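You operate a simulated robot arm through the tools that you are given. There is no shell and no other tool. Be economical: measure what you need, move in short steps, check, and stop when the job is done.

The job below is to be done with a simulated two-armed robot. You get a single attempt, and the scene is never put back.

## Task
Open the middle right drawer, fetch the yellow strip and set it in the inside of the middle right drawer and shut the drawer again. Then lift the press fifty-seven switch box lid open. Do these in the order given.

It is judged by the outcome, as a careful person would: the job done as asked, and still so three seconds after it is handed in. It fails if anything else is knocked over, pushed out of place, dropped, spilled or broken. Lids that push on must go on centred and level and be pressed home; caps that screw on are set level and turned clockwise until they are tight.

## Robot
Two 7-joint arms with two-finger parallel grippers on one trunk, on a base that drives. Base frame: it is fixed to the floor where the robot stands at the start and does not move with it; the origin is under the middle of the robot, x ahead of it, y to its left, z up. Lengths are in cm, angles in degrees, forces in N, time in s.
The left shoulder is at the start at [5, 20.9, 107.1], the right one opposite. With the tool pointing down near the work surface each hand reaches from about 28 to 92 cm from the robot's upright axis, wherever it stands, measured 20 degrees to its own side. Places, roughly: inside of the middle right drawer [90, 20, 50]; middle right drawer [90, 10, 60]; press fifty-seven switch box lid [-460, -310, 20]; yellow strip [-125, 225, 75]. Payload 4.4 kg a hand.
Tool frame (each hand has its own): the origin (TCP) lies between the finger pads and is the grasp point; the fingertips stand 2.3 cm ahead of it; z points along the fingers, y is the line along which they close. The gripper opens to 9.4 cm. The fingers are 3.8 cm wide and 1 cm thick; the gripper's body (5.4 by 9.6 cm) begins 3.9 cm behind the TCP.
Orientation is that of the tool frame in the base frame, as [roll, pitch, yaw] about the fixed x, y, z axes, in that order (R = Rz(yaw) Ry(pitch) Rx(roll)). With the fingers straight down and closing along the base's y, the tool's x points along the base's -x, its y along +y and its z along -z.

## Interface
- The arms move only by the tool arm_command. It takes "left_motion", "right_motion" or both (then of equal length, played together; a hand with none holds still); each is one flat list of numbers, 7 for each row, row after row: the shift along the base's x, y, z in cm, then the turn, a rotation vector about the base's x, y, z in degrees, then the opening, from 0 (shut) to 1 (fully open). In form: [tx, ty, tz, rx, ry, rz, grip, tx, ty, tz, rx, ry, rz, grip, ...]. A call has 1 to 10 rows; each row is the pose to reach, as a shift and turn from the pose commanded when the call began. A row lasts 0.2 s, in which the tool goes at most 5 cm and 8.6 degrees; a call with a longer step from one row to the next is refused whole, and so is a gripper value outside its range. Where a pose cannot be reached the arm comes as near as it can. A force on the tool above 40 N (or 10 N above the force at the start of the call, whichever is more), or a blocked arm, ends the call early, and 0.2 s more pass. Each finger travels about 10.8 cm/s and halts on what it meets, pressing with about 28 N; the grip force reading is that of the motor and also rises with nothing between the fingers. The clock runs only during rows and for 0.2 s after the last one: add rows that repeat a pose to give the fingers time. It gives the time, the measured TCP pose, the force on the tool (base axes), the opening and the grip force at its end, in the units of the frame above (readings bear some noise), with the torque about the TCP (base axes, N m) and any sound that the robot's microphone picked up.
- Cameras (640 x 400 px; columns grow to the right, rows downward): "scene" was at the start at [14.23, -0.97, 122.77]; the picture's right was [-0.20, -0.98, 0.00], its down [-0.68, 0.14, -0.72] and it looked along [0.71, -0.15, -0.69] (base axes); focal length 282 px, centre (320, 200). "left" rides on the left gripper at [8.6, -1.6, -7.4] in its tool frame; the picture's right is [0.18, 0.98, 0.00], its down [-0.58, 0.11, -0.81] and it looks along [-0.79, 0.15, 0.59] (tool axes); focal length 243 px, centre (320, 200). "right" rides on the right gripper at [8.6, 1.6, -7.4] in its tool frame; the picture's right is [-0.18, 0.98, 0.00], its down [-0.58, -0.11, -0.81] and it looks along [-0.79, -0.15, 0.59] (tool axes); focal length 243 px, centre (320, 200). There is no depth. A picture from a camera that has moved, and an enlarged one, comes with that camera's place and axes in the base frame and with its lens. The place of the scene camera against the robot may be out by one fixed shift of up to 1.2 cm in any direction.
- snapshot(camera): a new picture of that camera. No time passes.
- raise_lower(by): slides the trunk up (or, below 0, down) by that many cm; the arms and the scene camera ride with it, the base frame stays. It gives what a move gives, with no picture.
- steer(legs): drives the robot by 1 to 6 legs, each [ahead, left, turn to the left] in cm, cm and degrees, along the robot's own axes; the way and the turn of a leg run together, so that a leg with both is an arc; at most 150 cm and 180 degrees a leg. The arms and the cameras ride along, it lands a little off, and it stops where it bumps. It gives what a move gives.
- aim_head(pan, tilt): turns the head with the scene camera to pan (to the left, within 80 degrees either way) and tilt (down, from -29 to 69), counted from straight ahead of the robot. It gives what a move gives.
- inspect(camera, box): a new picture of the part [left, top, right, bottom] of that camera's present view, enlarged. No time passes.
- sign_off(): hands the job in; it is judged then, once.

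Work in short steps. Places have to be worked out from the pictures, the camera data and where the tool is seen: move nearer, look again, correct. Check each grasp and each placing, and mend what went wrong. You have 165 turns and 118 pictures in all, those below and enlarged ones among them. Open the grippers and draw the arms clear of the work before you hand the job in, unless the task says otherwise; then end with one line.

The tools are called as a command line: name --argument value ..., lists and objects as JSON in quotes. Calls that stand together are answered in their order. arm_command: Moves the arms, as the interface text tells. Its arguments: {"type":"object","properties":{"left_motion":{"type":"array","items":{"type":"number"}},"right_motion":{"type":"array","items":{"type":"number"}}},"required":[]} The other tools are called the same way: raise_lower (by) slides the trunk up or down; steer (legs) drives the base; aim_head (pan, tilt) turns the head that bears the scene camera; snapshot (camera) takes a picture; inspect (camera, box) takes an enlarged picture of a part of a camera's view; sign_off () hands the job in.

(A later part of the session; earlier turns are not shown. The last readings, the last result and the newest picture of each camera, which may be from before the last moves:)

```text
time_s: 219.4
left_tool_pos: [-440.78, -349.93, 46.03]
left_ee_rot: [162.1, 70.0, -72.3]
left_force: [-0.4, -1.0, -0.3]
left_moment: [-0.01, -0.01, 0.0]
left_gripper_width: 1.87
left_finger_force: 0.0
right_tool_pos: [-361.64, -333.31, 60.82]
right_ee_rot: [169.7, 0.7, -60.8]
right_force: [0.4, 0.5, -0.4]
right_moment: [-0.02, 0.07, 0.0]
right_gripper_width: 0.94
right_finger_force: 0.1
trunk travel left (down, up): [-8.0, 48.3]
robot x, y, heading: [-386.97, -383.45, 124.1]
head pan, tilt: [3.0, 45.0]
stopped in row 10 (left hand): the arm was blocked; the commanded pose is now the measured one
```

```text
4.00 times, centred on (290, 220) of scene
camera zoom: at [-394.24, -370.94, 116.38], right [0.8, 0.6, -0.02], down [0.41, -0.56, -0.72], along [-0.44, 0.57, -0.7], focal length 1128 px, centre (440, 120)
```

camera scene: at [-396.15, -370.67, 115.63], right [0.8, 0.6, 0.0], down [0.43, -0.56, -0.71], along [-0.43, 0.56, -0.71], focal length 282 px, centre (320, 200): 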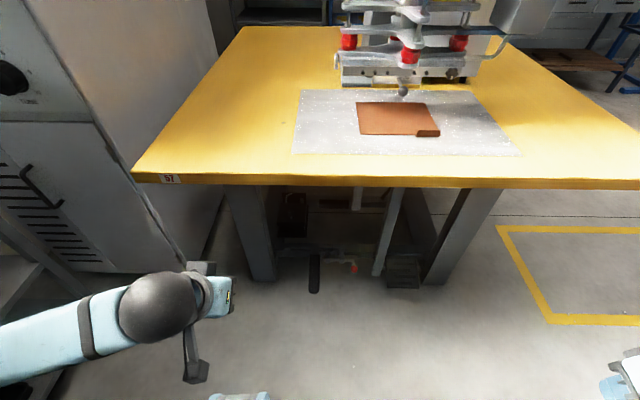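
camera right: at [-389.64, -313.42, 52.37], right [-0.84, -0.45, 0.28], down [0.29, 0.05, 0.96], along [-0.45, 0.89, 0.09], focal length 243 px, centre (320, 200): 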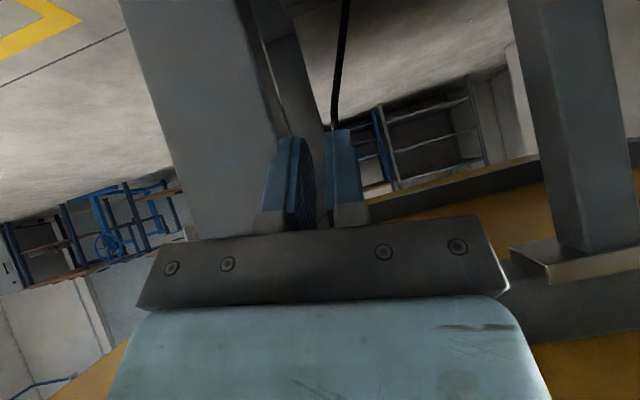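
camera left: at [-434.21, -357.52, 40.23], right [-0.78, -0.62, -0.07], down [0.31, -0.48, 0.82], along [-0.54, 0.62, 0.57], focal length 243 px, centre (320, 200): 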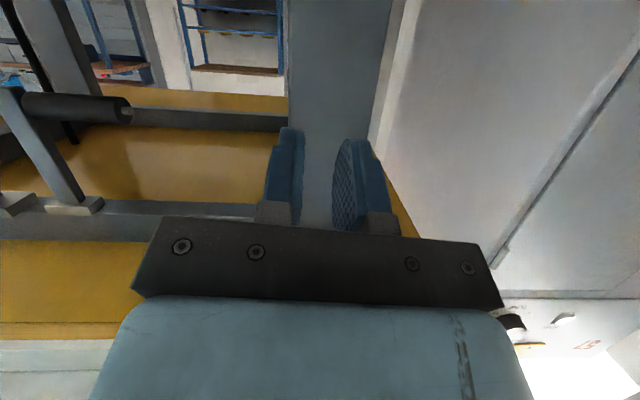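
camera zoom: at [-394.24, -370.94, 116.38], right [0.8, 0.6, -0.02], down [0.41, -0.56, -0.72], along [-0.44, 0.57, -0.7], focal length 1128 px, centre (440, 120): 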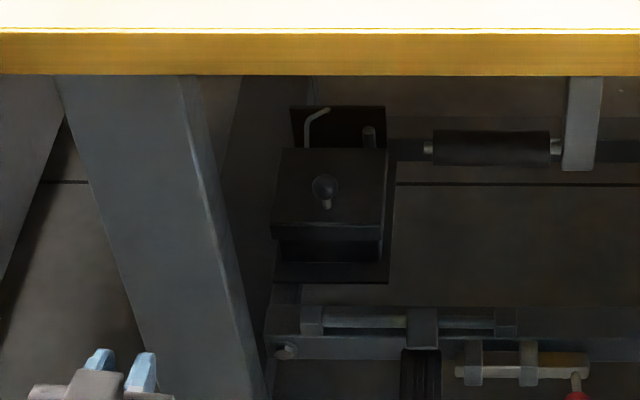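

The lid has a ball knob at about (-456,-313,25), presumably with its hinge at the back, and the table leg is about 9 cm to the knob's left. I'll shift the base 8 cm right so the arm comes in from the right of the leg, then extend the hand with a cleaner pitch of about 55°.

steer --legs '[[0, -8, 0]]'

arm_command --left_motion '[-1.4, 2.1, 0, -2.5, -3.5, 2.2, 0.4, -2.8, 4.2, 0, -5, -7, 4.5, 0.5, -4.2, 6.3, 0, -7.5, -10.5, 6.7, 0.6, -5.6, 8.3, 0, -9.9, -13.9, 9, 0.6]'

snapshot --camera "left"

snapshot --camera "scene"

```text
time_s: 220.8
left_tool_pos: [-434.11, -345.5, 46.13]
left_ee_rot: [162.1, 70.1, -72.2]
left_force: [0.1, 1.3, -0.8]
left_moment: [0.0, 0.03, -0.01]
left_gripper_width: 1.9
left_finger_force: 0.0
right_tool_pos: [-355.12, -328.85, 60.82]
right_ee_rot: [169.9, 0.6, -60.8]
right_force: [0.0, 0.3, -0.6]
right_moment: [-0.02, 0.0, 0.01]
right_gripper_width: 0.93
right_finger_force: 0.0
trunk travel left (down, up): [-8.0, 48.3]
robot x, y, heading: [-380.23, -378.81, 124.4]
head pan, tilt: [3.0, 45.0]
```

```text
time_s: 221.8
left_tool_pos: [-440.75, -337.98, 43.72]
left_ee_rot: [178.7, 53.4, -48.0]
left_force: [0.4, -0.4, -0.1]
left_moment: [0.02, 0.0, 0.01]
left_gripper_width: 5.67
left_finger_force: 0.0
right_tool_pos: [-355.92, -329.06, 61.0]
right_ee_rot: [171.2, 0.1, -60.7]
right_force: [0.6, 0.6, -0.2]
right_moment: [0.01, 0.02, -0.02]
right_gripper_width: 0.95
right_finger_force: 0.1
trunk travel left (down, up): [-8.0, 48.3]
robot x, y, heading: [-380.09, -378.87, 124.4]
head pan, tilt: [3.0, 45.0]
```

```text
38 pictures are left
camera left: at [-432.02, -345.03, 41.18], right [-0.64, -0.75, -0.13], down [0.14, -0.28, 0.95], along [-0.75, 0.59, 0.29], focal length 243 px, centre (320, 200)
```

left: 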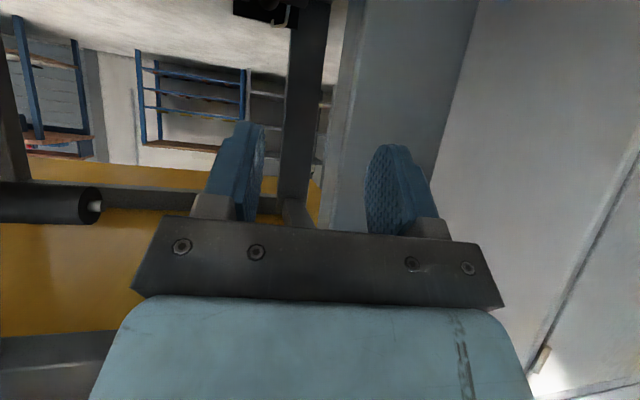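

```text
37 pictures are left
camera scene: at [-390.14, -366.88, 115.51], right [0.8, 0.61, 0.01], down [0.43, -0.56, -0.71], along [-0.42, 0.57, -0.71], focal length 282 px, centre (320, 200)
```

scene: 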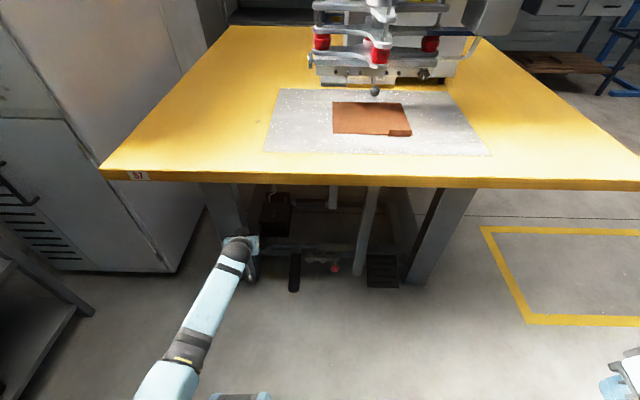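

That extends well. I'll nudge the hand 3 cm right and 5 cm down, then drive the base forward 13 cm to bring it near the box.

arm_command --left_motion '[1.2, 0.8, -2.5, 0, 0, 0, 0.6, 2.5, 1.7, -5, 0, 0, 0, 0.6]'

steer --legs '[[13, 0, 0]]'

snapshot --camera "left"

inspect --camera "scene" --box '[180, 190, 360, 320]'

```text
time_s: 222.6
left_tool_pos: [-444.38, -341.16, 38.07]
left_ee_rot: [167.7, 53.0, -55.4]
left_force: [-0.2, -0.7, 0.9]
left_moment: [0.0, -0.01, 0.04]
left_gripper_width: 5.66
left_finger_force: 0.1
right_tool_pos: [-355.65, -328.71, 60.68]
right_ee_rot: [170.7, -0.1, -60.8]
right_force: [0.4, 0.7, 0.0]
right_moment: [-0.03, 0.01, 0.0]
right_gripper_width: 0.97
right_finger_force: 0.1
trunk travel left (down, up): [-8.0, 48.3]
robot x, y, heading: [-380.29, -379.22, 124.2]
head pan, tilt: [3.0, 45.0]
stopped in row 2 (left hand): the arm was blocked; the commanded pose is now the measured one
```

```text
time_s: 223.7
left_tool_pos: [-448.37, -334.96, 37.79]
left_ee_rot: [168.0, 52.6, -54.9]
left_force: [-0.8, 0.0, -0.7]
left_moment: [0.02, -0.02, 0.0]
left_gripper_width: 5.62
left_finger_force: 0.1
right_tool_pos: [-360.45, -322.08, 60.6]
right_ee_rot: [170.7, -0.2, -60.6]
right_force: [-0.8, -0.1, -0.1]
right_moment: [-0.02, -0.03, 0.01]
right_gripper_width: 0.94
right_finger_force: 0.1
trunk travel left (down, up): [-8.0, 48.3]
robot x, y, heading: [-385.21, -372.48, 124.1]
head pan, tilt: [3.0, 45.0]
stopped in leg 1: the force on the tool passed its limit at 464 N (the readings are from after the stop); the commanded pose is now the measured one
```

```text
36 pictures are left
camera left: at [-439.72, -342.08, 35.14], right [-0.63, -0.78, -0.02], down [0.22, -0.2, 0.96], along [-0.75, 0.6, 0.3], focal length 243 px, centre (320, 200)
```

left: 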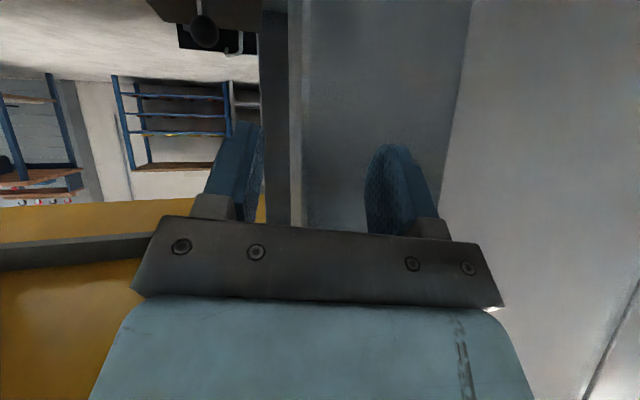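

```text
3.08 times, centred on (270, 255) of scene
camera zoom: at [-394.15, -359.57, 115.55], right [0.8, 0.61, 0.0], down [0.43, -0.56, -0.71], along [-0.43, 0.56, -0.71], focal length 868 px, centre (474, 31)
```

zoom: 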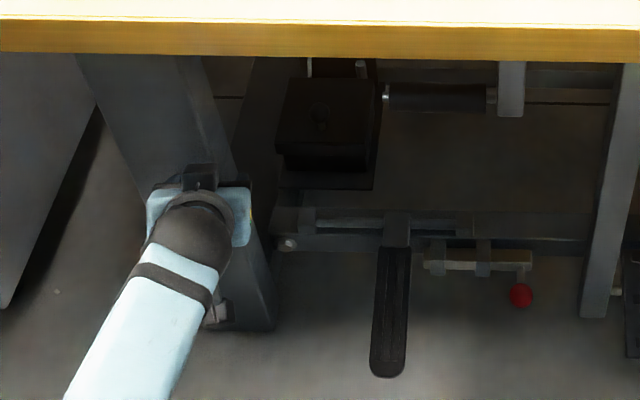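

The arm got blocked moving right, and the drive then pushed the hand against the leg, so I must check before driving. I'll back off straight. The wrist view did confirm the knob at about (-456,-312.5,25).

steer --legs '[[-14, 0, 0]]'

snapshot --camera "scene"

```text
time_s: 225.0
left_tool_pos: [-440.82, -346.68, 37.84]
left_ee_rot: [168.1, 52.4, -54.6]
left_force: [-0.9, 0.2, -0.4]
left_moment: [-0.03, 0.02, 0.03]
left_gripper_width: 5.66
left_finger_force: 0.3
right_tool_pos: [-352.77, -333.36, 60.63]
right_ee_rot: [170.8, -0.1, -60.3]
right_force: [0.3, -1.1, -1.0]
right_moment: [0.0, -0.03, -0.01]
right_gripper_width: 0.96
right_finger_force: 0.1
trunk travel left (down, up): [-8.0, 48.3]
robot x, y, heading: [-376.77, -383.59, 124.7]
head pan, tilt: [3.0, 45.0]
```

```text
34 pictures are left
camera scene: at [-386.37, -371.07, 115.62], right [0.79, 0.61, 0.0], down [0.43, -0.56, -0.71], along [-0.43, 0.56, -0.71], focal length 282 px, centre (320, 200)
```

scene: 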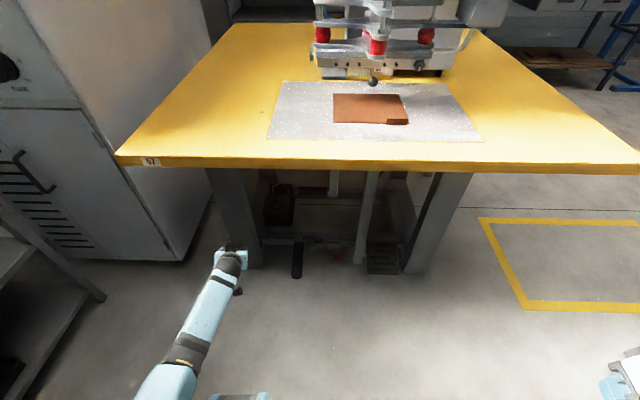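

The table stands undisturbed. I'll shift the base 14 cm further right so the hand goes in well clear of the leg.

steer --legs '[[0, -14, 0]]'

steer --legs '[[12, 0, 0]]'

snapshot --camera "left"

snapshot --camera "scene"

```text
time_s: 226.9
left_tool_pos: [-428.96, -338.57, 37.68]
left_ee_rot: [168.1, 52.6, -54.7]
left_force: [0.2, -0.3, 0.2]
left_moment: [0.0, -0.02, -0.02]
left_gripper_width: 5.62
left_finger_force: 0.0
right_tool_pos: [-341.04, -325.41, 60.71]
right_ee_rot: [170.8, -0.1, -60.5]
right_force: [0.3, -0.5, -0.7]
right_moment: [-0.01, -0.04, 0.0]
right_gripper_width: 0.93
right_finger_force: 0.1
trunk travel left (down, up): [-8.0, 48.3]
robot x, y, heading: [-365.21, -375.4, 124.3]
head pan, tilt: [3.0, 45.0]
```

```text
time_s: 228.1
left_tool_pos: [-435.8, -328.85, 37.81]
left_ee_rot: [167.9, 52.5, -54.7]
left_force: [0.2, 0.2, 0.0]
left_moment: [-0.02, 0.01, -0.01]
left_gripper_width: 5.66
left_finger_force: 0.0
right_tool_pos: [-347.71, -315.58, 60.65]
right_ee_rot: [170.7, -0.1, -60.4]
right_force: [-0.3, 0.6, -0.4]
right_moment: [-0.01, 0.01, -0.02]
right_gripper_width: 0.97
right_finger_force: 0.1
trunk travel left (down, up): [-8.0, 48.3]
robot x, y, heading: [-372.36, -365.95, 124.3]
head pan, tilt: [3.0, 45.0]
```

```text
33 pictures are left
camera left: at [-427.05, -335.87, 35.19], right [-0.63, -0.78, -0.02], down [0.22, -0.2, 0.96], along [-0.75, 0.59, 0.29], focal length 243 px, centre (320, 200)
```

left: 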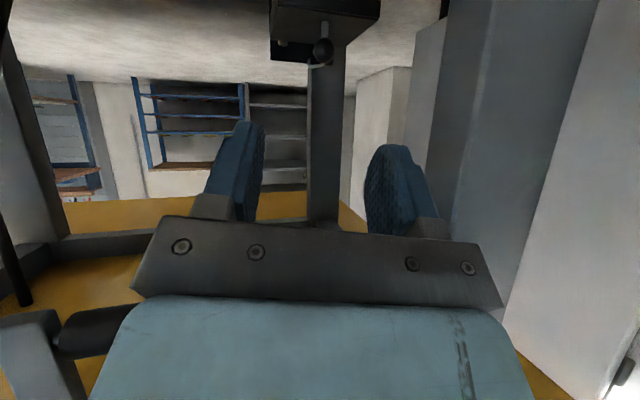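

```text
32 pictures are left
camera scene: at [-381.48, -353.24, 115.62], right [0.79, 0.61, 0.0], down [0.43, -0.56, -0.71], along [-0.43, 0.56, -0.71], focal length 282 px, centre (320, 200)
```

scene: 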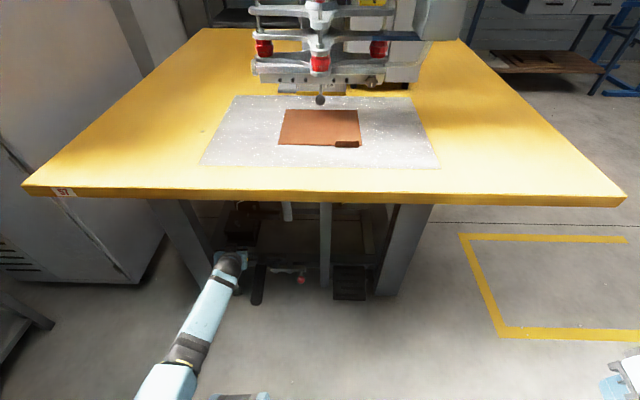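

The knob sits right in line between the fingers, and triangulating puts it at (-455.4,-313.4,25.6). I'll drive forward 14 cm with the hand well above the lid.

steer --legs '[[14, 0, 0]]'

snapshot --camera "left"

```text
time_s: 229.5
left_tool_pos: [-443.82, -317.3, 37.81]
left_ee_rot: [168.0, 52.4, -54.7]
left_force: [0.1, 0.4, 0.0]
left_moment: [0.04, -0.01, 0.04]
left_gripper_width: 5.65
left_finger_force: 0.1
right_tool_pos: [-355.78, -304.08, 60.56]
right_ee_rot: [170.6, 0.0, -60.4]
right_force: [0.2, -0.1, 0.9]
right_moment: [0.01, -0.03, -0.02]
right_gripper_width: 0.94
right_finger_force: 0.0
trunk travel left (down, up): [-8.0, 48.3]
robot x, y, heading: [-380.1, -354.35, 124.3]
head pan, tilt: [3.0, 45.0]
```

```text
31 pictures are left
camera left: at [-435.01, -324.35, 35.17], right [-0.63, -0.78, -0.02], down [0.22, -0.2, 0.96], along [-0.75, 0.59, 0.29], focal length 243 px, centre (320, 200)
```

left: 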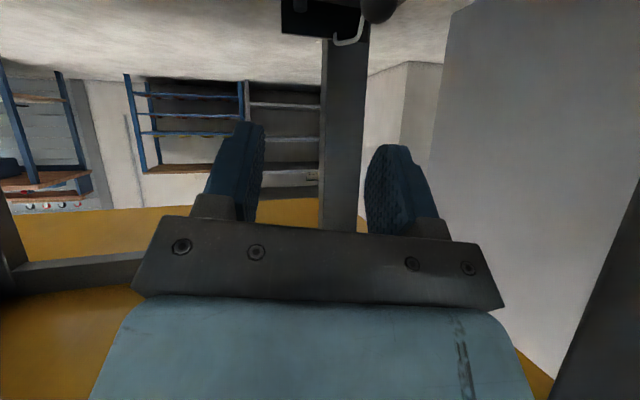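

Consistent. I'll move the hand to a pre-grasp about 6 cm short of the knob along the finger axis.

arm_command --left_motion '[-1.9, 0.1, -2, 0, 0, 0, 0.6, -3.8, 0.2, -4, 0, 0, 0, 0.6, -5.7, 0.2, -6, 0, 0, 0, 0.6, -7.6, 0.3, -8, 0, 0, 0, 0.6]'

snapshot --camera "left"

inspect --camera "scene" --box '[140, 200, 320, 320]'

```text
time_s: 230.5
left_tool_pos: [-451.18, -316.67, 30.84]
left_ee_rot: [166.8, 52.2, -56.1]
left_force: [-1.2, -1.5, 1.3]
left_moment: [0.03, -0.08, -0.12]
left_gripper_width: 5.63
left_finger_force: 0.0
left hand out of reach, approached as far as the arm can: row 4
right_tool_pos: [-355.16, -303.67, 59.86]
right_ee_rot: [169.9, -0.5, -60.7]
right_force: [2.3, 0.8, -2.8]
right_moment: [-0.08, 0.17, 0.04]
right_gripper_width: 0.96
right_finger_force: 0.1
trunk travel left (down, up): [-8.0, 48.3]
robot x, y, heading: [-380.48, -354.58, 124.5]
head pan, tilt: [3.0, 45.0]
```

```text
30 pictures are left
camera left: at [-442.45, -323.75, 28.22], right [-0.63, -0.77, -0.01], down [0.22, -0.19, 0.96], along [-0.74, 0.6, 0.29], focal length 243 px, centre (320, 200)
```

left: 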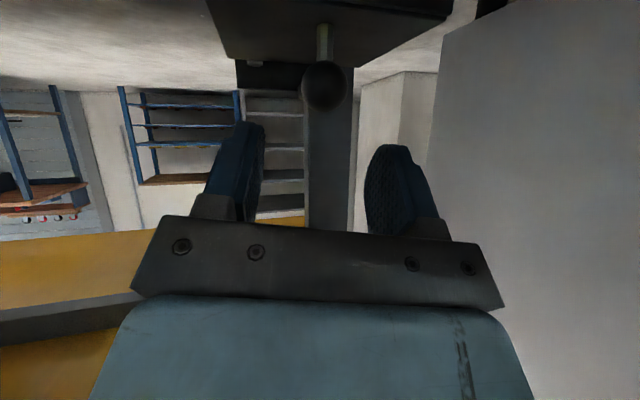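

```text
3.33 times, centred on (230, 260) of scene
camera zoom: at [-388.39, -340.56, 115.72], right [0.79, 0.61, -0.02], down [0.42, -0.57, -0.71], along [-0.44, 0.55, -0.71], focal length 940 px, centre (620, 0)
```

zoom: 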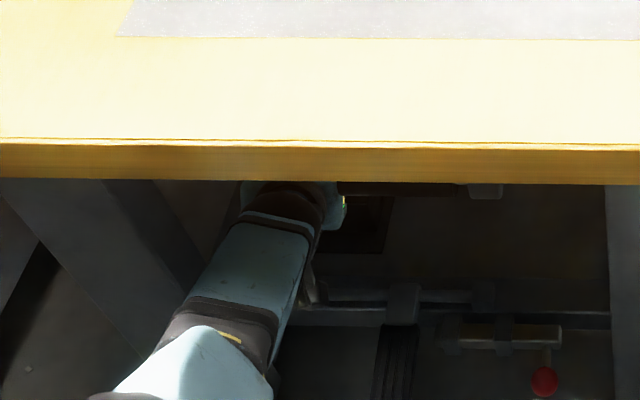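

The ball knob on its stem is centred between the fingers. The arm is near its downward limit, so I'll lower the trunk 4 cm.

raise_lower --by -4

snapshot --camera "left"

```text
time_s: 231.3
left_tool_pos: [-452.92, -316.68, 27.94]
left_ee_rot: [167.4, 53.5, -55.1]
left_force: [-0.1, -0.1, 0.1]
left_moment: [-0.01, 0.0, 0.0]
left_gripper_width: 5.63
left_finger_force: 0.0
right_tool_pos: [-355.74, -304.15, 57.05]
right_ee_rot: [170.7, 0.2, -60.4]
right_force: [0.1, 0.4, -0.7]
right_moment: [0.03, -0.01, -0.03]
right_gripper_width: 0.94
right_finger_force: 0.0
trunk travel left (down, up): [-4.0, 52.3]
robot x, y, heading: [-380.05, -354.68, 124.1]
head pan, tilt: [3.0, 45.0]
```

```text
28 pictures are left
camera left: at [-444.2, -323.79, 25.25], right [-0.62, -0.78, -0.02], down [0.23, -0.21, 0.95], along [-0.75, 0.59, 0.31], focal length 243 px, centre (320, 200)
```

left: 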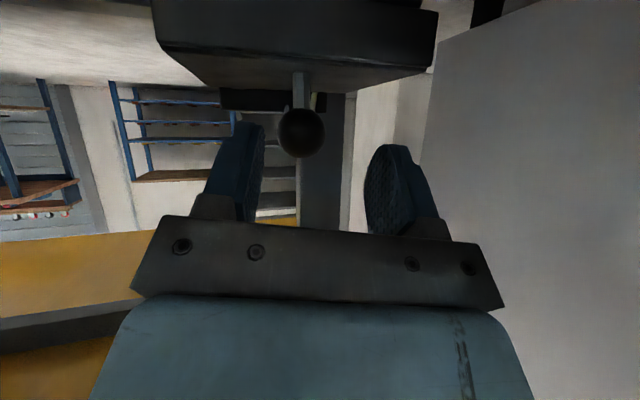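

Knob refined to (-455.4,-313.4,25.8). I'll advance onto it and close.

arm_command --left_motion '[-1, 1.5, -0.8, 0, 0, 0, 0.6, -2, 2.9, -1.6, 0, 0, 0, 0.6]'

snapshot --camera "left"

```text
time_s: 231.9
left_tool_pos: [-451.92, -316.46, 25.79]
left_ee_rot: [168.2, 52.1, -54.8]
left_force: [-1.0, 0.4, 1.1]
left_moment: [-0.08, -0.07, -0.05]
left_gripper_width: 5.64
left_finger_force: 0.1
left hand out of reach, approached as far as the arm can: row 1, 2
right_tool_pos: [-355.76, -304.06, 56.1]
right_ee_rot: [170.5, -0.1, -60.4]
right_force: [-0.2, -0.1, -0.3]
right_moment: [0.01, 0.02, 0.0]
right_gripper_width: 0.96
right_finger_force: 0.1
trunk travel left (down, up): [-4.0, 52.3]
robot x, y, heading: [-380.01, -354.65, 124.6]
head pan, tilt: [3.0, 45.0]
```

```text
27 pictures are left
camera left: at [-443.08, -323.51, 23.42], right [-0.63, -0.78, -0.02], down [0.21, -0.2, 0.96], along [-0.75, 0.6, 0.29], focal length 243 px, centre (320, 200)
```

left: 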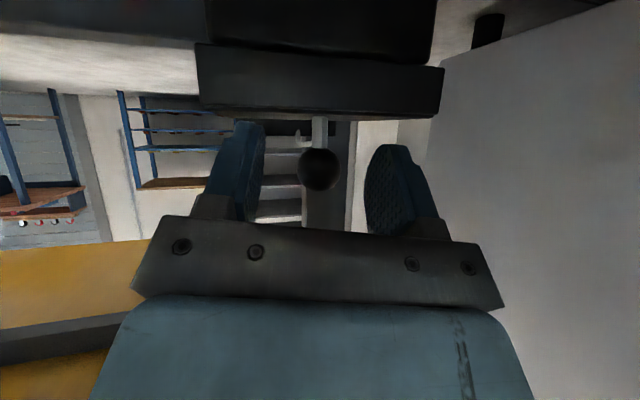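

The arm can't extend further from this stance. I'll raise the trunk 0.8 cm for fingertip clearance over the lid and creep the base forward 3.7 cm to take the knob between the pads.

raise_lower --by 0.9

steer --legs '[[3.5, 0.8, 0]]'

snapshot --camera "left"

```text
time_s: 232.5
left_tool_pos: [-452.19, -316.46, 27.42]
left_ee_rot: [168.1, 52.2, -54.7]
left_force: [-0.2, -0.7, -0.7]
left_moment: [0.02, -0.02, 0.0]
left_gripper_width: 5.66
left_finger_force: 0.0
right_tool_pos: [-355.81, -304.11, 57.47]
right_ee_rot: [170.7, 0.0, -60.4]
right_force: [-0.4, 0.4, -0.7]
right_moment: [0.03, 0.0, 0.0]
right_gripper_width: 0.92
right_finger_force: 0.0
trunk travel left (down, up): [-4.9, 51.4]
robot x, y, heading: [-380.02, -353.93, 124.6]
head pan, tilt: [3.0, 45.0]
```

```text
time_s: 233.3
left_tool_pos: [-454.89, -314.1, 27.43]
left_ee_rot: [168.1, 52.2, -54.8]
left_force: [1.2, -0.8, 0.6]
left_moment: [0.0, -0.02, -0.02]
left_gripper_width: 5.65
left_finger_force: 0.0
right_tool_pos: [-358.4, -301.58, 57.5]
right_ee_rot: [170.6, -0.2, -60.4]
right_force: [-0.3, 0.8, -0.3]
right_moment: [-0.03, 0.0, 0.03]
right_gripper_width: 0.94
right_finger_force: 0.0
trunk travel left (down, up): [-4.9, 51.4]
robot x, y, heading: [-382.4, -352.08, 124.5]
head pan, tilt: [3.0, 45.0]
```

```text
26 pictures are left
camera left: at [-446.05, -321.14, 24.85], right [-0.63, -0.78, -0.02], down [0.21, -0.2, 0.96], along [-0.75, 0.6, 0.29], focal length 243 px, centre (320, 200)
```

left: 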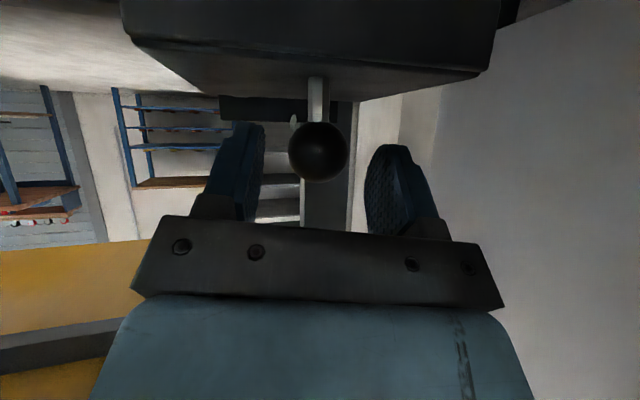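

The ball is between the fingers, about 1.5 cm below pad centre. I'll lower the trunk 0.8 cm and then close.

raise_lower --by -0.8

arm_command --left_motion '[0, 0, 0, 0, 0, 0, 0.45, 0, 0, 0, 0, 0, 0, 0.3, 0, 0, 0, 0, 0, 0, 0.15, 0, 0, 0, 0, 0, 0, 0, 0, 0, 0, 0, 0, 0, 0]'

snapshot --camera "left"

```text
time_s: 233.9
left_tool_pos: [-454.88, -314.08, 26.58]
left_ee_rot: [168.0, 52.3, -54.7]
left_force: [0.4, 0.6, -0.2]
left_moment: [-0.02, 0.0, 0.03]
left_gripper_width: 5.62
left_finger_force: 0.1
right_tool_pos: [-358.45, -301.62, 56.71]
right_ee_rot: [170.7, 0.0, -60.4]
right_force: [0.0, -0.2, 0.3]
right_moment: [0.0, -0.02, -0.01]
right_gripper_width: 0.97
right_finger_force: 0.0
trunk travel left (down, up): [-4.1, 52.2]
robot x, y, heading: [-382.57, -352.21, 124.7]
head pan, tilt: [3.0, 45.0]
```

```text
time_s: 235.1
left_tool_pos: [-454.68, -313.98, 26.55]
left_ee_rot: [168.2, 52.1, -54.9]
left_force: [7.3, 7.9, -1.4]
left_moment: [0.09, -0.05, -0.03]
left_gripper_width: 2.84
left_finger_force: 44.9
right_tool_pos: [-358.28, -301.58, 56.77]
right_ee_rot: [170.7, -0.1, -60.4]
right_force: [0.3, 0.1, 0.6]
right_moment: [0.01, -0.04, -0.02]
right_gripper_width: 0.93
right_finger_force: 0.1
trunk travel left (down, up): [-4.1, 52.2]
robot x, y, heading: [-382.66, -352.1, 124.5]
head pan, tilt: [3.0, 45.0]
```

```text
25 pictures are left
camera left: at [-445.95, -321.04, 24.05], right [-0.63, -0.78, -0.02], down [0.21, -0.2, 0.96], along [-0.75, 0.6, 0.29], focal length 243 px, centre (320, 200)
```

left: 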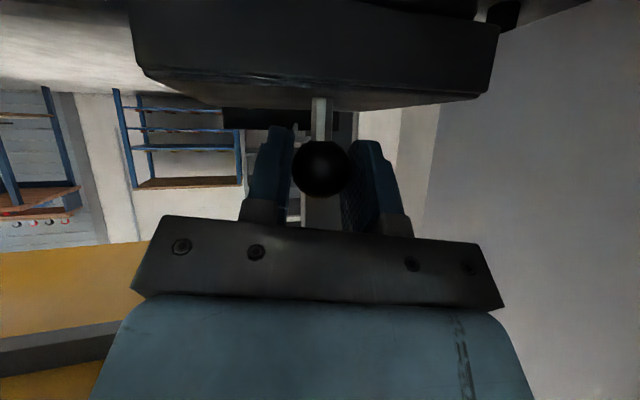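

Knob gripped at 2.84 cm. I'll lift gently along a small arc, up and slightly back, assuming a rear hinge, and watch the forces.

arm_command --left_motion '[-0.1, 0.2, 0.6, 0, 0, 0, 0, -0.4, 0.5, 1.1, 0, 0, 0, 0, -0.9, 1.2, 1.85, 0, 0, 0, 0]'

snapshot --camera "left"

```text
time_s: 235.9
left_tool_pos: [-455.68, -312.85, 28.55]
left_ee_rot: [168.3, 52.3, -54.7]
left_force: [31.8, -6.5, 2.7]
left_moment: [-0.65, -0.81, 0.04]
left_gripper_width: 2.89
left_finger_force: 44.9
right_tool_pos: [-358.33, -301.74, 56.82]
right_ee_rot: [170.7, -0.1, -60.4]
right_force: [0.2, 0.0, -0.4]
right_moment: [0.01, 0.02, -0.04]
right_gripper_width: 0.95
right_finger_force: 0.0
trunk travel left (down, up): [-4.1, 52.2]
robot x, y, heading: [-382.4, -352.17, 124.6]
head pan, tilt: [3.0, 45.0]
```

```text
24 pictures are left
camera left: at [-446.8, -319.95, 25.93], right [-0.63, -0.78, -0.02], down [0.21, -0.2, 0.96], along [-0.75, 0.6, 0.29], focal length 243 px, centre (320, 200)
```

left: 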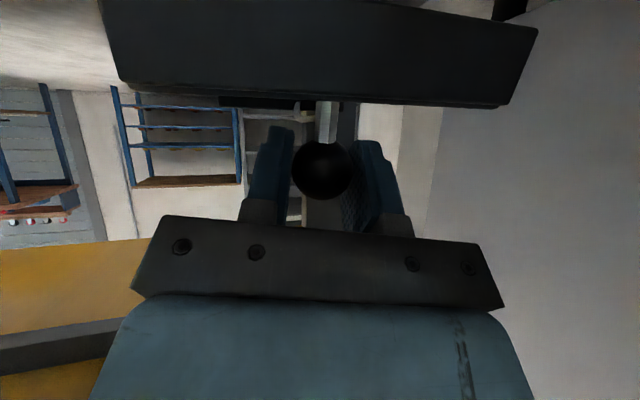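

The lid's front edge is rising, so the hinge is at the rear, about 9 cm behind the knob. I'll continue along the larger arc with a small sideways relief.

arm_command --left_motion '[0.1, 0.37, 1.0, 0, 0, 0, 0, -0.23, 0.81, 1.65, 0, 0, 0, 0, -0.6, 1.3, 2.2, 0, 0, 0, 0, -1.0, 1.86, 2.65, 0, 0, 0, 0, -1.4, 2.45, 3.1, 0, 0, 0, 0, -1.87, 3.02, 3.5, 0, 0, 0, 0]'

snapshot --camera "left"

```text
time_s: 237.3
left_tool_pos: [-457.64, -309.92, 31.87]
left_ee_rot: [168.1, 52.3, -54.8]
left_force: [12.4, -8.4, 0.4]
left_moment: [-0.94, -0.94, 0.15]
left_gripper_width: 2.84
left_finger_force: 44.6
right_tool_pos: [-358.41, -301.6, 56.69]
right_ee_rot: [170.7, -0.2, -60.4]
right_force: [-0.9, 0.3, -0.6]
right_moment: [0.0, 0.03, 0.01]
right_gripper_width: 0.96
right_finger_force: 0.1
trunk travel left (down, up): [-4.1, 52.2]
robot x, y, heading: [-382.57, -352.28, 124.6]
head pan, tilt: [3.0, 45.0]
```

```text
23 pictures are left
camera left: at [-448.92, -317.0, 29.37], right [-0.63, -0.78, -0.02], down [0.21, -0.2, 0.96], along [-0.75, 0.6, 0.29], focal length 243 px, centre (320, 200)
```

left: 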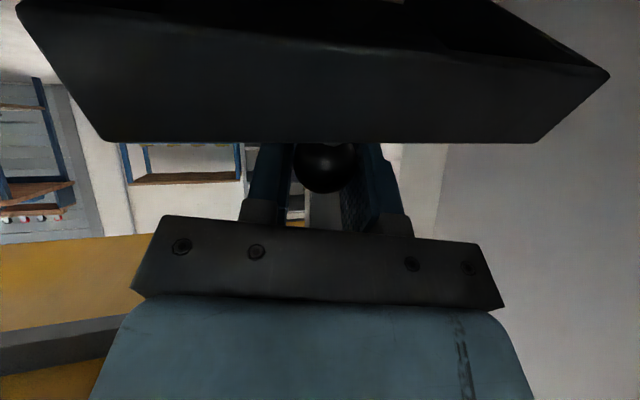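

The lid is open about 40–45° and the forces are low. I'll continue along the arc to about 85°.

arm_command --left_motion '[-0.48, 0.64, 0.3, 0, 0, 0, 0, -0.95, 1.28, 0.55, 0, 0, 0, 0, -1.43, 1.93, 0.75, 0, 0, 0, 0, -1.97, 2.65, 0.82, 0, 0, 0, 0, -2.44, 3.29, 0.83, 0, 0, 0, 0, -2.92, 3.93, 0.8, 0, 0, 0, 0, -3.4, 4.58, 0.68, 0, 0, 0, 0, -3.87, 5.22, 0.5, 0, 0, 0, 0]'

snapshot --camera "left"

```text
time_s: 239.3
left_tool_pos: [-457.64, -310.37, 30.5]
left_ee_rot: [168.0, 49.3, -54.8]
left_force: [-8.6, 9.6, 2.0]
left_moment: [0.78, 0.86, -0.18]
left_gripper_width: 2.86
left_finger_force: 44.9
left hand out of reach, approached as far as the arm can: row 2, 3, 4, 5, 6, 7, 8
right_tool_pos: [-358.39, -301.66, 57.1]
right_ee_rot: [170.8, 0.0, -60.2]
right_force: [-0.9, 0.1, 0.1]
right_moment: [0.0, -0.04, -0.01]
right_gripper_width: 0.98
right_finger_force: 0.0
trunk travel left (down, up): [-4.1, 52.2]
robot x, y, heading: [-382.37, -352.31, 124.6]
head pan, tilt: [3.0, 45.0]
stopped in row 8 (left hand): the arm was blocked; the commanded pose is now the measured one
```

```text
22 pictures are left
camera left: at [-448.78, -317.47, 28.66], right [-0.63, -0.78, -0.01], down [0.19, -0.16, 0.97], along [-0.76, 0.61, 0.24], focal length 243 px, centre (320, 200)
```

left: 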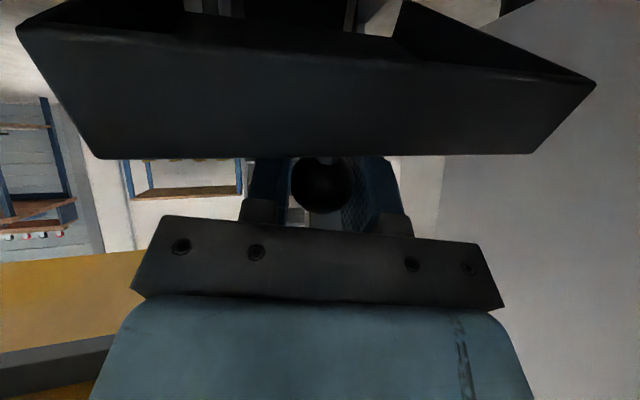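

The arm has hit its forward limit at about 40°. I'll continue the arc with the trunk and base, raising a little and then creeping forward.

raise_lower --by 1.5

steer --legs '[[3, 0, 0]]'

snapshot --camera "left"

```text
time_s: 239.9
left_tool_pos: [-457.06, -311.06, 30.18]
left_ee_rot: [168.6, 48.1, -54.3]
left_force: [-19.8, 16.5, -30.6]
left_moment: [0.25, 0.2, -0.08]
left_gripper_width: 2.81
left_finger_force: 45.0
right_tool_pos: [-358.46, -301.79, 58.2]
right_ee_rot: [171.0, -0.2, -60.3]
right_force: [0.8, -0.3, 0.7]
right_moment: [-0.01, 0.0, 0.02]
right_gripper_width: 0.92
right_finger_force: 0.0
trunk travel left (down, up): [-5.6, 50.7]
robot x, y, heading: [-382.58, -351.87, 124.9]
head pan, tilt: [3.0, 45.0]
```

```text
time_s: 240.6
left_tool_pos: [-456.87, -311.26, 30.09]
left_ee_rot: [168.4, 47.9, -54.6]
left_force: [-10.5, 14.9, -15.5]
left_moment: [0.57, 0.23, -0.11]
left_gripper_width: 2.83
left_finger_force: 45.2
right_tool_pos: [-358.62, -301.36, 58.3]
right_ee_rot: [170.8, -0.1, -60.2]
right_force: [0.1, 0.5, 0.1]
right_moment: [0.01, 0.01, 0.01]
right_gripper_width: 0.95
right_finger_force: 0.0
trunk travel left (down, up): [-5.6, 50.7]
robot x, y, heading: [-382.9, -351.65, 124.9]
head pan, tilt: [3.0, 45.0]
stopped in leg 1: the robot was blocked; the commanded pose is now the measured one
```

```text
21 pictures are left
camera left: at [-447.96, -318.49, 28.36], right [-0.63, -0.78, 0.0], down [0.17, -0.14, 0.98], along [-0.76, 0.61, 0.22], focal length 243 px, centre (320, 200)
```

left: 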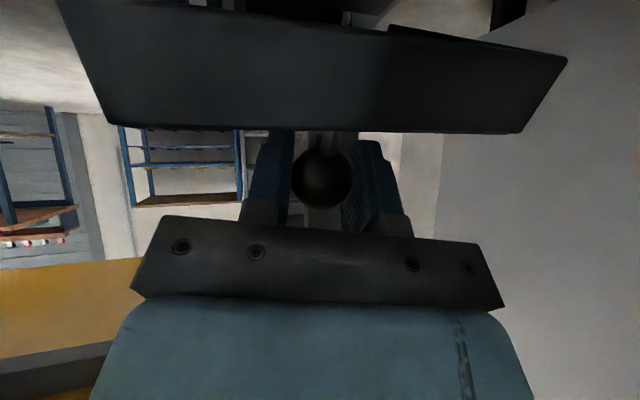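

The base and arm are now blocked, and my forearm may be touching the table's edge. I'll lower the trunk back a little and look.

raise_lower --by -1.5

aim_head --pan 30 --tilt 55

snapshot --camera "scene"

```text
time_s: 241.1
left_tool_pos: [-456.91, -311.27, 29.82]
left_ee_rot: [168.0, 48.2, -54.6]
left_force: [14.4, -13.9, 21.9]
left_moment: [-0.15, 0.19, -0.04]
left_gripper_width: 2.83
left_finger_force: 45.2
right_tool_pos: [-358.45, -301.43, 57.67]
right_ee_rot: [170.8, 0.1, -59.9]
right_force: [-1.2, 0.6, -0.2]
right_moment: [-0.02, 0.02, -0.01]
right_gripper_width: 0.95
right_finger_force: 0.0
trunk travel left (down, up): [-5.0, 51.4]
robot x, y, heading: [-382.93, -351.45, 124.9]
head pan, tilt: [3.0, 45.0]
stopped: the force on the tool passed its limit at 41 N (the readings are from after the stop); the commanded pose is now the measured one
```

```text
time_s: 242.0
left_tool_pos: [-456.82, -311.32, 29.94]
left_ee_rot: [168.1, 48.2, -54.8]
left_force: [19.5, -17.3, 30.4]
left_moment: [0.04, 0.05, 0.03]
left_gripper_width: 2.81
left_finger_force: 45.0
right_tool_pos: [-358.44, -301.47, 57.42]
right_ee_rot: [170.6, 0.1, -60.1]
right_force: [0.1, 0.1, 0.1]
right_moment: [-0.01, 0.0, -0.01]
right_gripper_width: 0.94
right_finger_force: 0.0
trunk travel left (down, up): [-5.0, 51.4]
robot x, y, heading: [-382.38, -351.83, 125.0]
head pan, tilt: [30.0, 55.0]
```

```text
20 pictures are left
camera scene: at [-393.29, -342.76, 111.29], right [0.43, 0.9, 0.0], down [0.74, -0.35, -0.58], along [-0.52, 0.25, -0.82], focal length 282 px, centre (320, 200)
```

scene: 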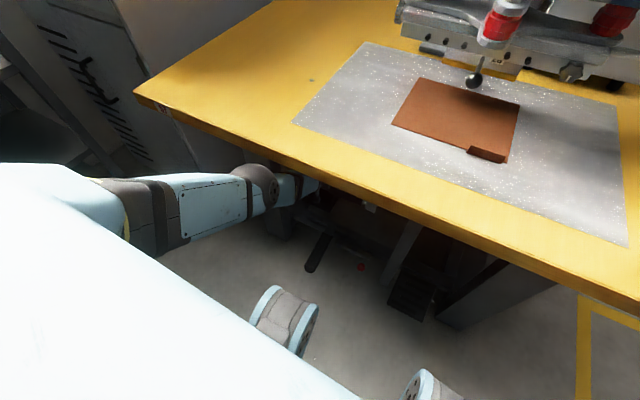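

The hand slipped back off the arc at the arm's reach limit. I'll return it to the last good point (about 45°), then go on with small trunk and base steps.

arm_command --left_motion '[-0.2, 0.3, 0.8, 0, 0, 0, 0, -0.6, 0.8, 1.5, 0, 0, 0, 0, -0.97, 1.31, 2.1, 0, 0, 0, 0]'

steer --legs '[[1.5, 0, 0]]'

```text
time_s: 242.8
left_tool_pos: [-457.72, -310.03, 31.05]
left_ee_rot: [168.3, 47.6, -54.5]
left_force: [-12.6, -7.8, -24.3]
left_moment: [-0.61, -0.59, 0.03]
left_gripper_width: 2.82
left_finger_force: 44.9
left hand out of reach, approached as far as the arm can: row 1, 2
right_tool_pos: [-358.63, -301.35, 57.55]
right_ee_rot: [170.9, -0.3, -60.1]
right_force: [-1.5, -0.1, 0.1]
right_moment: [0.0, 0.0, -0.03]
right_gripper_width: 0.93
right_finger_force: 0.1
trunk travel left (down, up): [-5.0, 51.4]
robot x, y, heading: [-382.52, -351.94, 124.5]
head pan, tilt: [30.0, 55.0]
```

```text
time_s: 243.6
left_tool_pos: [-458.15, -309.55, 31.51]
left_ee_rot: [168.1, 48.0, -54.6]
left_force: [8.3, -1.4, 11.7]
left_moment: [0.21, -0.11, -0.02]
left_gripper_width: 2.85
left_finger_force: 45.0
right_tool_pos: [-359.27, -300.57, 57.62]
right_ee_rot: [170.6, 0.2, -59.9]
right_force: [-0.3, 0.6, 0.5]
right_moment: [-0.02, 0.0, -0.01]
right_gripper_width: 0.92
right_finger_force: 0.1
trunk travel left (down, up): [-5.0, 51.4]
robot x, y, heading: [-383.24, -351.41, 124.9]
head pan, tilt: [30.0, 55.0]
stopped in leg 1: the robot was blocked; the commanded pose is now the measured one
```

Progress with modest force. I'll alternate: trunk up 1, forward 1.5.

raise_lower --by 1.2

steer --legs '[[2, 0, 0]]'

steer --legs '[[2, 0, 0]]'

```text
time_s: 244.2
left_tool_pos: [-457.66, -310.16, 31.06]
left_ee_rot: [168.5, 46.9, -54.5]
left_force: [-19.6, 9.9, -13.4]
left_moment: [0.83, 0.85, -0.13]
left_gripper_width: 2.83
left_finger_force: 44.5
right_tool_pos: [-359.43, -300.28, 58.73]
right_ee_rot: [171.0, -0.2, -59.9]
right_force: [0.3, 0.3, 0.8]
right_moment: [0.03, 0.0, 0.0]
right_gripper_width: 0.9
right_finger_force: 0.0
trunk travel left (down, up): [-6.2, 50.2]
robot x, y, heading: [-383.16, -351.47, 125.1]
head pan, tilt: [30.0, 55.0]
```

```text
time_s: 244.9
left_tool_pos: [-457.5, -310.45, 31.01]
left_ee_rot: [168.4, 46.7, -54.6]
left_force: [-10.7, 15.6, -15.7]
left_moment: [0.75, 0.51, -0.16]
left_gripper_width: 2.82
left_finger_force: 45.1
right_tool_pos: [-359.49, -300.24, 58.94]
right_ee_rot: [171.0, -0.1, -59.8]
right_force: [0.3, 1.0, -0.7]
right_moment: [-0.03, 0.03, 0.0]
right_gripper_width: 0.94
right_finger_force: 0.0
trunk travel left (down, up): [-6.2, 50.2]
robot x, y, heading: [-383.51, -350.89, 124.9]
head pan, tilt: [30.0, 55.0]
stopped in leg 1: the robot was blocked; the commanded pose is now the measured one
```

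```text
time_s: 245.7
left_tool_pos: [-457.46, -310.47, 30.99]
left_ee_rot: [168.2, 46.6, -54.7]
left_force: [9.4, -5.4, 15.7]
left_moment: [0.23, -0.21, -0.06]
left_gripper_width: 2.82
left_finger_force: 45.0
right_tool_pos: [-359.86, -299.88, 58.81]
right_ee_rot: [170.7, 0.1, -59.6]
right_force: [0.0, 0.3, -0.5]
right_moment: [-0.03, -0.01, 0.01]
right_gripper_width: 0.95
right_finger_force: 0.0
trunk travel left (down, up): [-6.2, 50.2]
robot x, y, heading: [-383.63, -350.66, 125.4]
head pan, tilt: [30.0, 55.0]
stopped in leg 1: the robot was blocked; the commanded pose is now the measured one
```

The arm is at full stretch, with the shoulder too far from the lid. I'll lower the lid gently along its arc, let go, and regrasp it from a closer stance.

arm_command --left_motion '[0.45, -0.6, -0.4, 0, 0, 0, 0, 0.9, -1.2, -0.8, 0, 0, 0, 0, 1.5, -2, -1.5, 0, 0, 0, 0, 2.1, -2.8, -2.6, 0, 0, 0, 0, 2.44, -3.3, -3.6, 0, 0, 0, 0, 2.7, -3.6, -4.4, 0, 0, 0, 0, 2.7, -3.6, -4.4, 0, 0, 0, 0]'

snapshot --camera "left"

```text
time_s: 247.4
left_tool_pos: [-454.8, -313.95, 26.44]
left_ee_rot: [168.7, 46.0, -54.8]
left_force: [1.8, -1.1, 3.8]
left_moment: [0.25, 0.34, 0.07]
left_gripper_width: 2.84
left_finger_force: 45.1
left hand out of reach, approached as far as the arm can: row 6
right_tool_pos: [-359.72, -299.78, 58.74]
right_ee_rot: [170.7, -0.1, -59.6]
right_force: [0.2, 0.4, 0.8]
right_moment: [-0.01, 0.02, -0.01]
right_gripper_width: 0.95
right_finger_force: 0.0
trunk travel left (down, up): [-6.2, 50.2]
robot x, y, heading: [-383.65, -350.61, 125.0]
head pan, tilt: [30.0, 55.0]
stopped in row 7 (left hand): the force on the tool passed its limit at 41 N (the readings are from after the stop); the commanded pose is now the measured one
```

```text
19 pictures are left
camera left: at [-445.94, -321.27, 25.13], right [-0.64, -0.77, 0.0], down [0.15, -0.12, 0.98], along [-0.76, 0.62, 0.19], focal length 243 px, centre (320, 200)
```

left: 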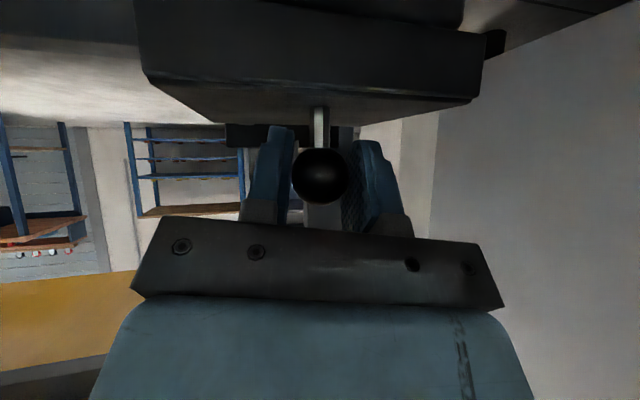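

The lid is back down cleanly. I'll release, retract the hand about 9 cm up and back, and check before driving forward.

arm_command --left_motion '[0, 0, 0, 0, 0, 0, 0.3, 0, 0, 0, 0, 0, 0, 0.6, 0, 0, 0, 0, 0, 0, 0.6, 1.6, -1.4, 2.1, 0, 0, 0, 0.6, 3.2, -2.9, 4.2, 0, 0, 0, 0.6, 4.8, -4.3, 6.2, 0, 0, 0, 0.6, 6, -6, 6.2, 0, 0, 0, 0.6, 7.1, -7.6, 6.2, 0, 0, 0, 0.6]'

```text
time_s: 249.2
left_tool_pos: [-454.64, -313.99, 26.3]
left_ee_rot: [168.7, 46.1, -54.9]
left_force: [-0.1, -0.8, -0.2]
left_moment: [-0.02, -0.02, 0.0]
left_gripper_width: 5.63
left_finger_force: 0.0
left hand out of reach, approached as far as the arm can: row 4, 5, 6, 7, 8
right_tool_pos: [-359.78, -299.86, 58.67]
right_ee_rot: [170.9, -0.1, -59.8]
right_force: [0.0, -0.2, 0.1]
right_moment: [0.02, 0.03, 0.01]
right_gripper_width: 0.95
right_finger_force: 0.1
trunk travel left (down, up): [-6.2, 50.2]
robot x, y, heading: [-383.58, -350.42, 124.9]
head pan, tilt: [30.0, 55.0]
```

The arm is stuck at a joint limit in this orientation. I'll try the retreat with a pitch change back toward the earlier 52°.

arm_command --left_motion '[0.5, -0.5, 0.8, 2.5, 1.7, 0, 0.6, 1.2, -1.2, 2, 5, 3.5, 0, 0.6, 2.4, -2.2, 4, 6.6, 4.6, 0, 0.6]'

```text
time_s: 250.1
left_tool_pos: [-460.92, -305.96, 44.15]
left_ee_rot: [168.4, 65.7, -54.7]
left_force: [-0.1, -0.1, -1.6]
left_moment: [0.1, 0.14, -0.03]
left_gripper_width: 5.65
left_finger_force: 0.0
left hand out of reach, approached as far as the arm can: row 1
right_tool_pos: [-359.78, -299.76, 58.29]
right_ee_rot: [170.8, -0.2, -59.8]
right_force: [-0.6, 0.9, -0.1]
right_moment: [0.01, 0.01, 0.01]
right_gripper_width: 0.93
right_finger_force: 0.0
trunk travel left (down, up): [-6.2, 50.2]
robot x, y, heading: [-383.58, -349.82, 125.3]
head pan, tilt: [30.0, 55.0]
stopped in row 3 (left hand): the arm was blocked; the commanded pose is now the measured one
```

The hand popped up and forward to z=44, so something had been holding the arm. I'll look at the state.

snapshot --camera "left"

snapshot --camera "scene"

```text
18 pictures are left
camera left: at [-452.63, -312.24, 39.23], right [-0.64, -0.77, -0.09], down [0.33, -0.38, 0.86], along [-0.69, 0.52, 0.5], focal length 243 px, centre (320, 200)
```

left: 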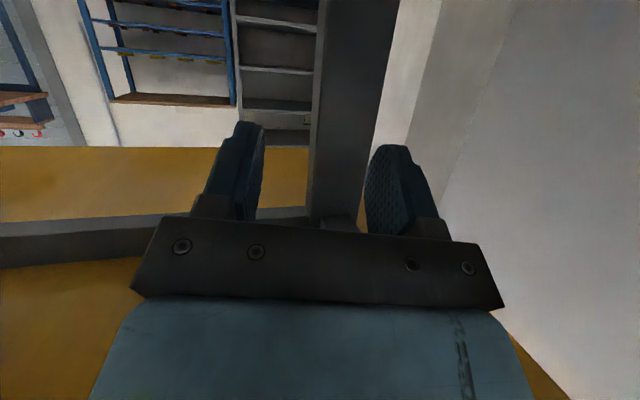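

```text
17 pictures are left
camera scene: at [-394.8, -341.0, 112.05], right [0.42, 0.91, 0.0], down [0.74, -0.35, -0.57], along [-0.52, 0.24, -0.82], focal length 282 px, centre (320, 200)
```

scene: 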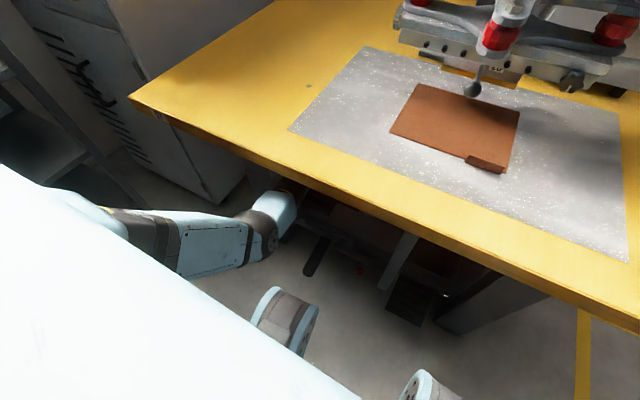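

The arm has reconfigured and is free, with the hand above the box. I'll pull it back about 8 cm at this height and check that it follows.

arm_command --left_motion '[1.5, -2.2, 0, 0, 0, 0, 0.6, 3, -4.4, 0, 0, 0, 0, 0.6, 4.6, -6.6, 0, 0, 0, 0, 0.6, 6, -8.8, 0, 0, 0, 0, 0.6]'

```text
time_s: 250.7
left_tool_pos: [-462.85, -303.42, 58.15]
left_ee_rot: [169.1, 76.7, -53.9]
left_force: [-0.1, -0.2, -0.3]
left_moment: [0.02, 0.02, -0.01]
left_gripper_width: 5.62
left_finger_force: 0.0
right_tool_pos: [-359.89, -299.87, 58.27]
right_ee_rot: [170.8, -0.1, -59.7]
right_force: [-0.4, 0.0, 0.2]
right_moment: [0.06, -0.01, 0.0]
right_gripper_width: 0.93
right_finger_force: 0.1
trunk travel left (down, up): [-6.2, 50.2]
robot x, y, heading: [-383.69, -350.18, 125.0]
head pan, tilt: [30.0, 55.0]
stopped in row 3 (left hand): the arm was blocked; the commanded pose is now the measured one
```

The hand rides up instead of back, so the forearm is likely pivoting at the table edge. I'll bring the hand down again with a lower pitch.

arm_command --left_motion '[0.5, -0.7, -3, -4.1, -2.9, 0, 0.6, 1, -1.4, -6, -8.2, -5.8, 0, 0.6, 1.5, -2.1, -9, -12.3, -8.6, 0, 0.6, 2, -2.8, -12, -16.4, -11.5, 0, 0.6]'

snapshot --camera "left"

```text
time_s: 251.7
left_tool_pos: [-461.06, -305.97, 46.14]
left_ee_rot: [168.5, 56.0, -54.6]
left_force: [-0.1, 0.2, 0.2]
left_moment: [0.0, 0.01, -0.01]
left_gripper_width: 5.63
left_finger_force: 0.1
right_tool_pos: [-359.96, -299.62, 58.42]
right_ee_rot: [170.9, -0.7, -59.7]
right_force: [-0.2, 0.7, -0.5]
right_moment: [0.02, 0.01, 0.01]
right_gripper_width: 0.97
right_finger_force: 0.0
trunk travel left (down, up): [-6.2, 50.2]
robot x, y, heading: [-383.38, -350.2, 125.1]
head pan, tilt: [30.0, 55.0]
```

```text
16 pictures are left
camera left: at [-452.32, -312.85, 42.79], right [-0.63, -0.77, -0.04], down [0.25, -0.25, 0.94], along [-0.74, 0.58, 0.35], focal length 243 px, centre (320, 200)
```

left: 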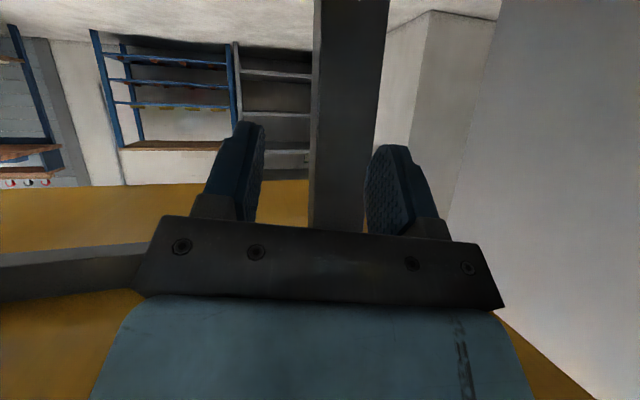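

That followed accurately. I'll pull back 5 cm at this height, and if it follows I'll bring the base 6.5 cm closer.

arm_command --left_motion '[1.4, -2, -0.5, 0, 0, 0, 0.6, 2.9, -4.1, -1, 0, 0, 0, 0.6]'

```text
time_s: 252.3
left_tool_pos: [-458.34, -310.65, 45.83]
left_ee_rot: [167.7, 56.6, -55.2]
left_force: [-0.9, 0.5, 0.0]
left_moment: [-0.03, -0.05, 0.0]
left_gripper_width: 5.64
left_finger_force: 0.0
right_tool_pos: [-359.95, -299.82, 58.84]
right_ee_rot: [170.9, -0.1, -59.7]
right_force: [0.8, 0.6, -0.5]
right_moment: [0.0, 0.01, 0.0]
right_gripper_width: 0.93
right_finger_force: 0.1
trunk travel left (down, up): [-6.2, 50.2]
robot x, y, heading: [-383.74, -350.57, 124.9]
head pan, tilt: [30.0, 55.0]
```

Followed. Now the base goes forward 6.5 cm with the hand high above the lid.

steer --legs '[[6.5, 0, 0]]'

```text
time_s: 253.3
left_tool_pos: [-461.95, -305.63, 45.45]
left_ee_rot: [168.2, 56.3, -54.8]
left_force: [0.8, -0.1, -0.1]
left_moment: [-0.01, -0.01, -0.03]
left_gripper_width: 5.63
left_finger_force: 0.0
right_tool_pos: [-363.63, -294.44, 59.0]
right_ee_rot: [170.9, -0.1, -59.8]
right_force: [-0.1, 0.5, 0.1]
right_moment: [0.03, 0.02, 0.04]
right_gripper_width: 0.94
right_finger_force: 0.1
trunk travel left (down, up): [-6.2, 50.2]
robot x, y, heading: [-387.06, -344.95, 124.8]
head pan, tilt: [30.0, 55.0]
```

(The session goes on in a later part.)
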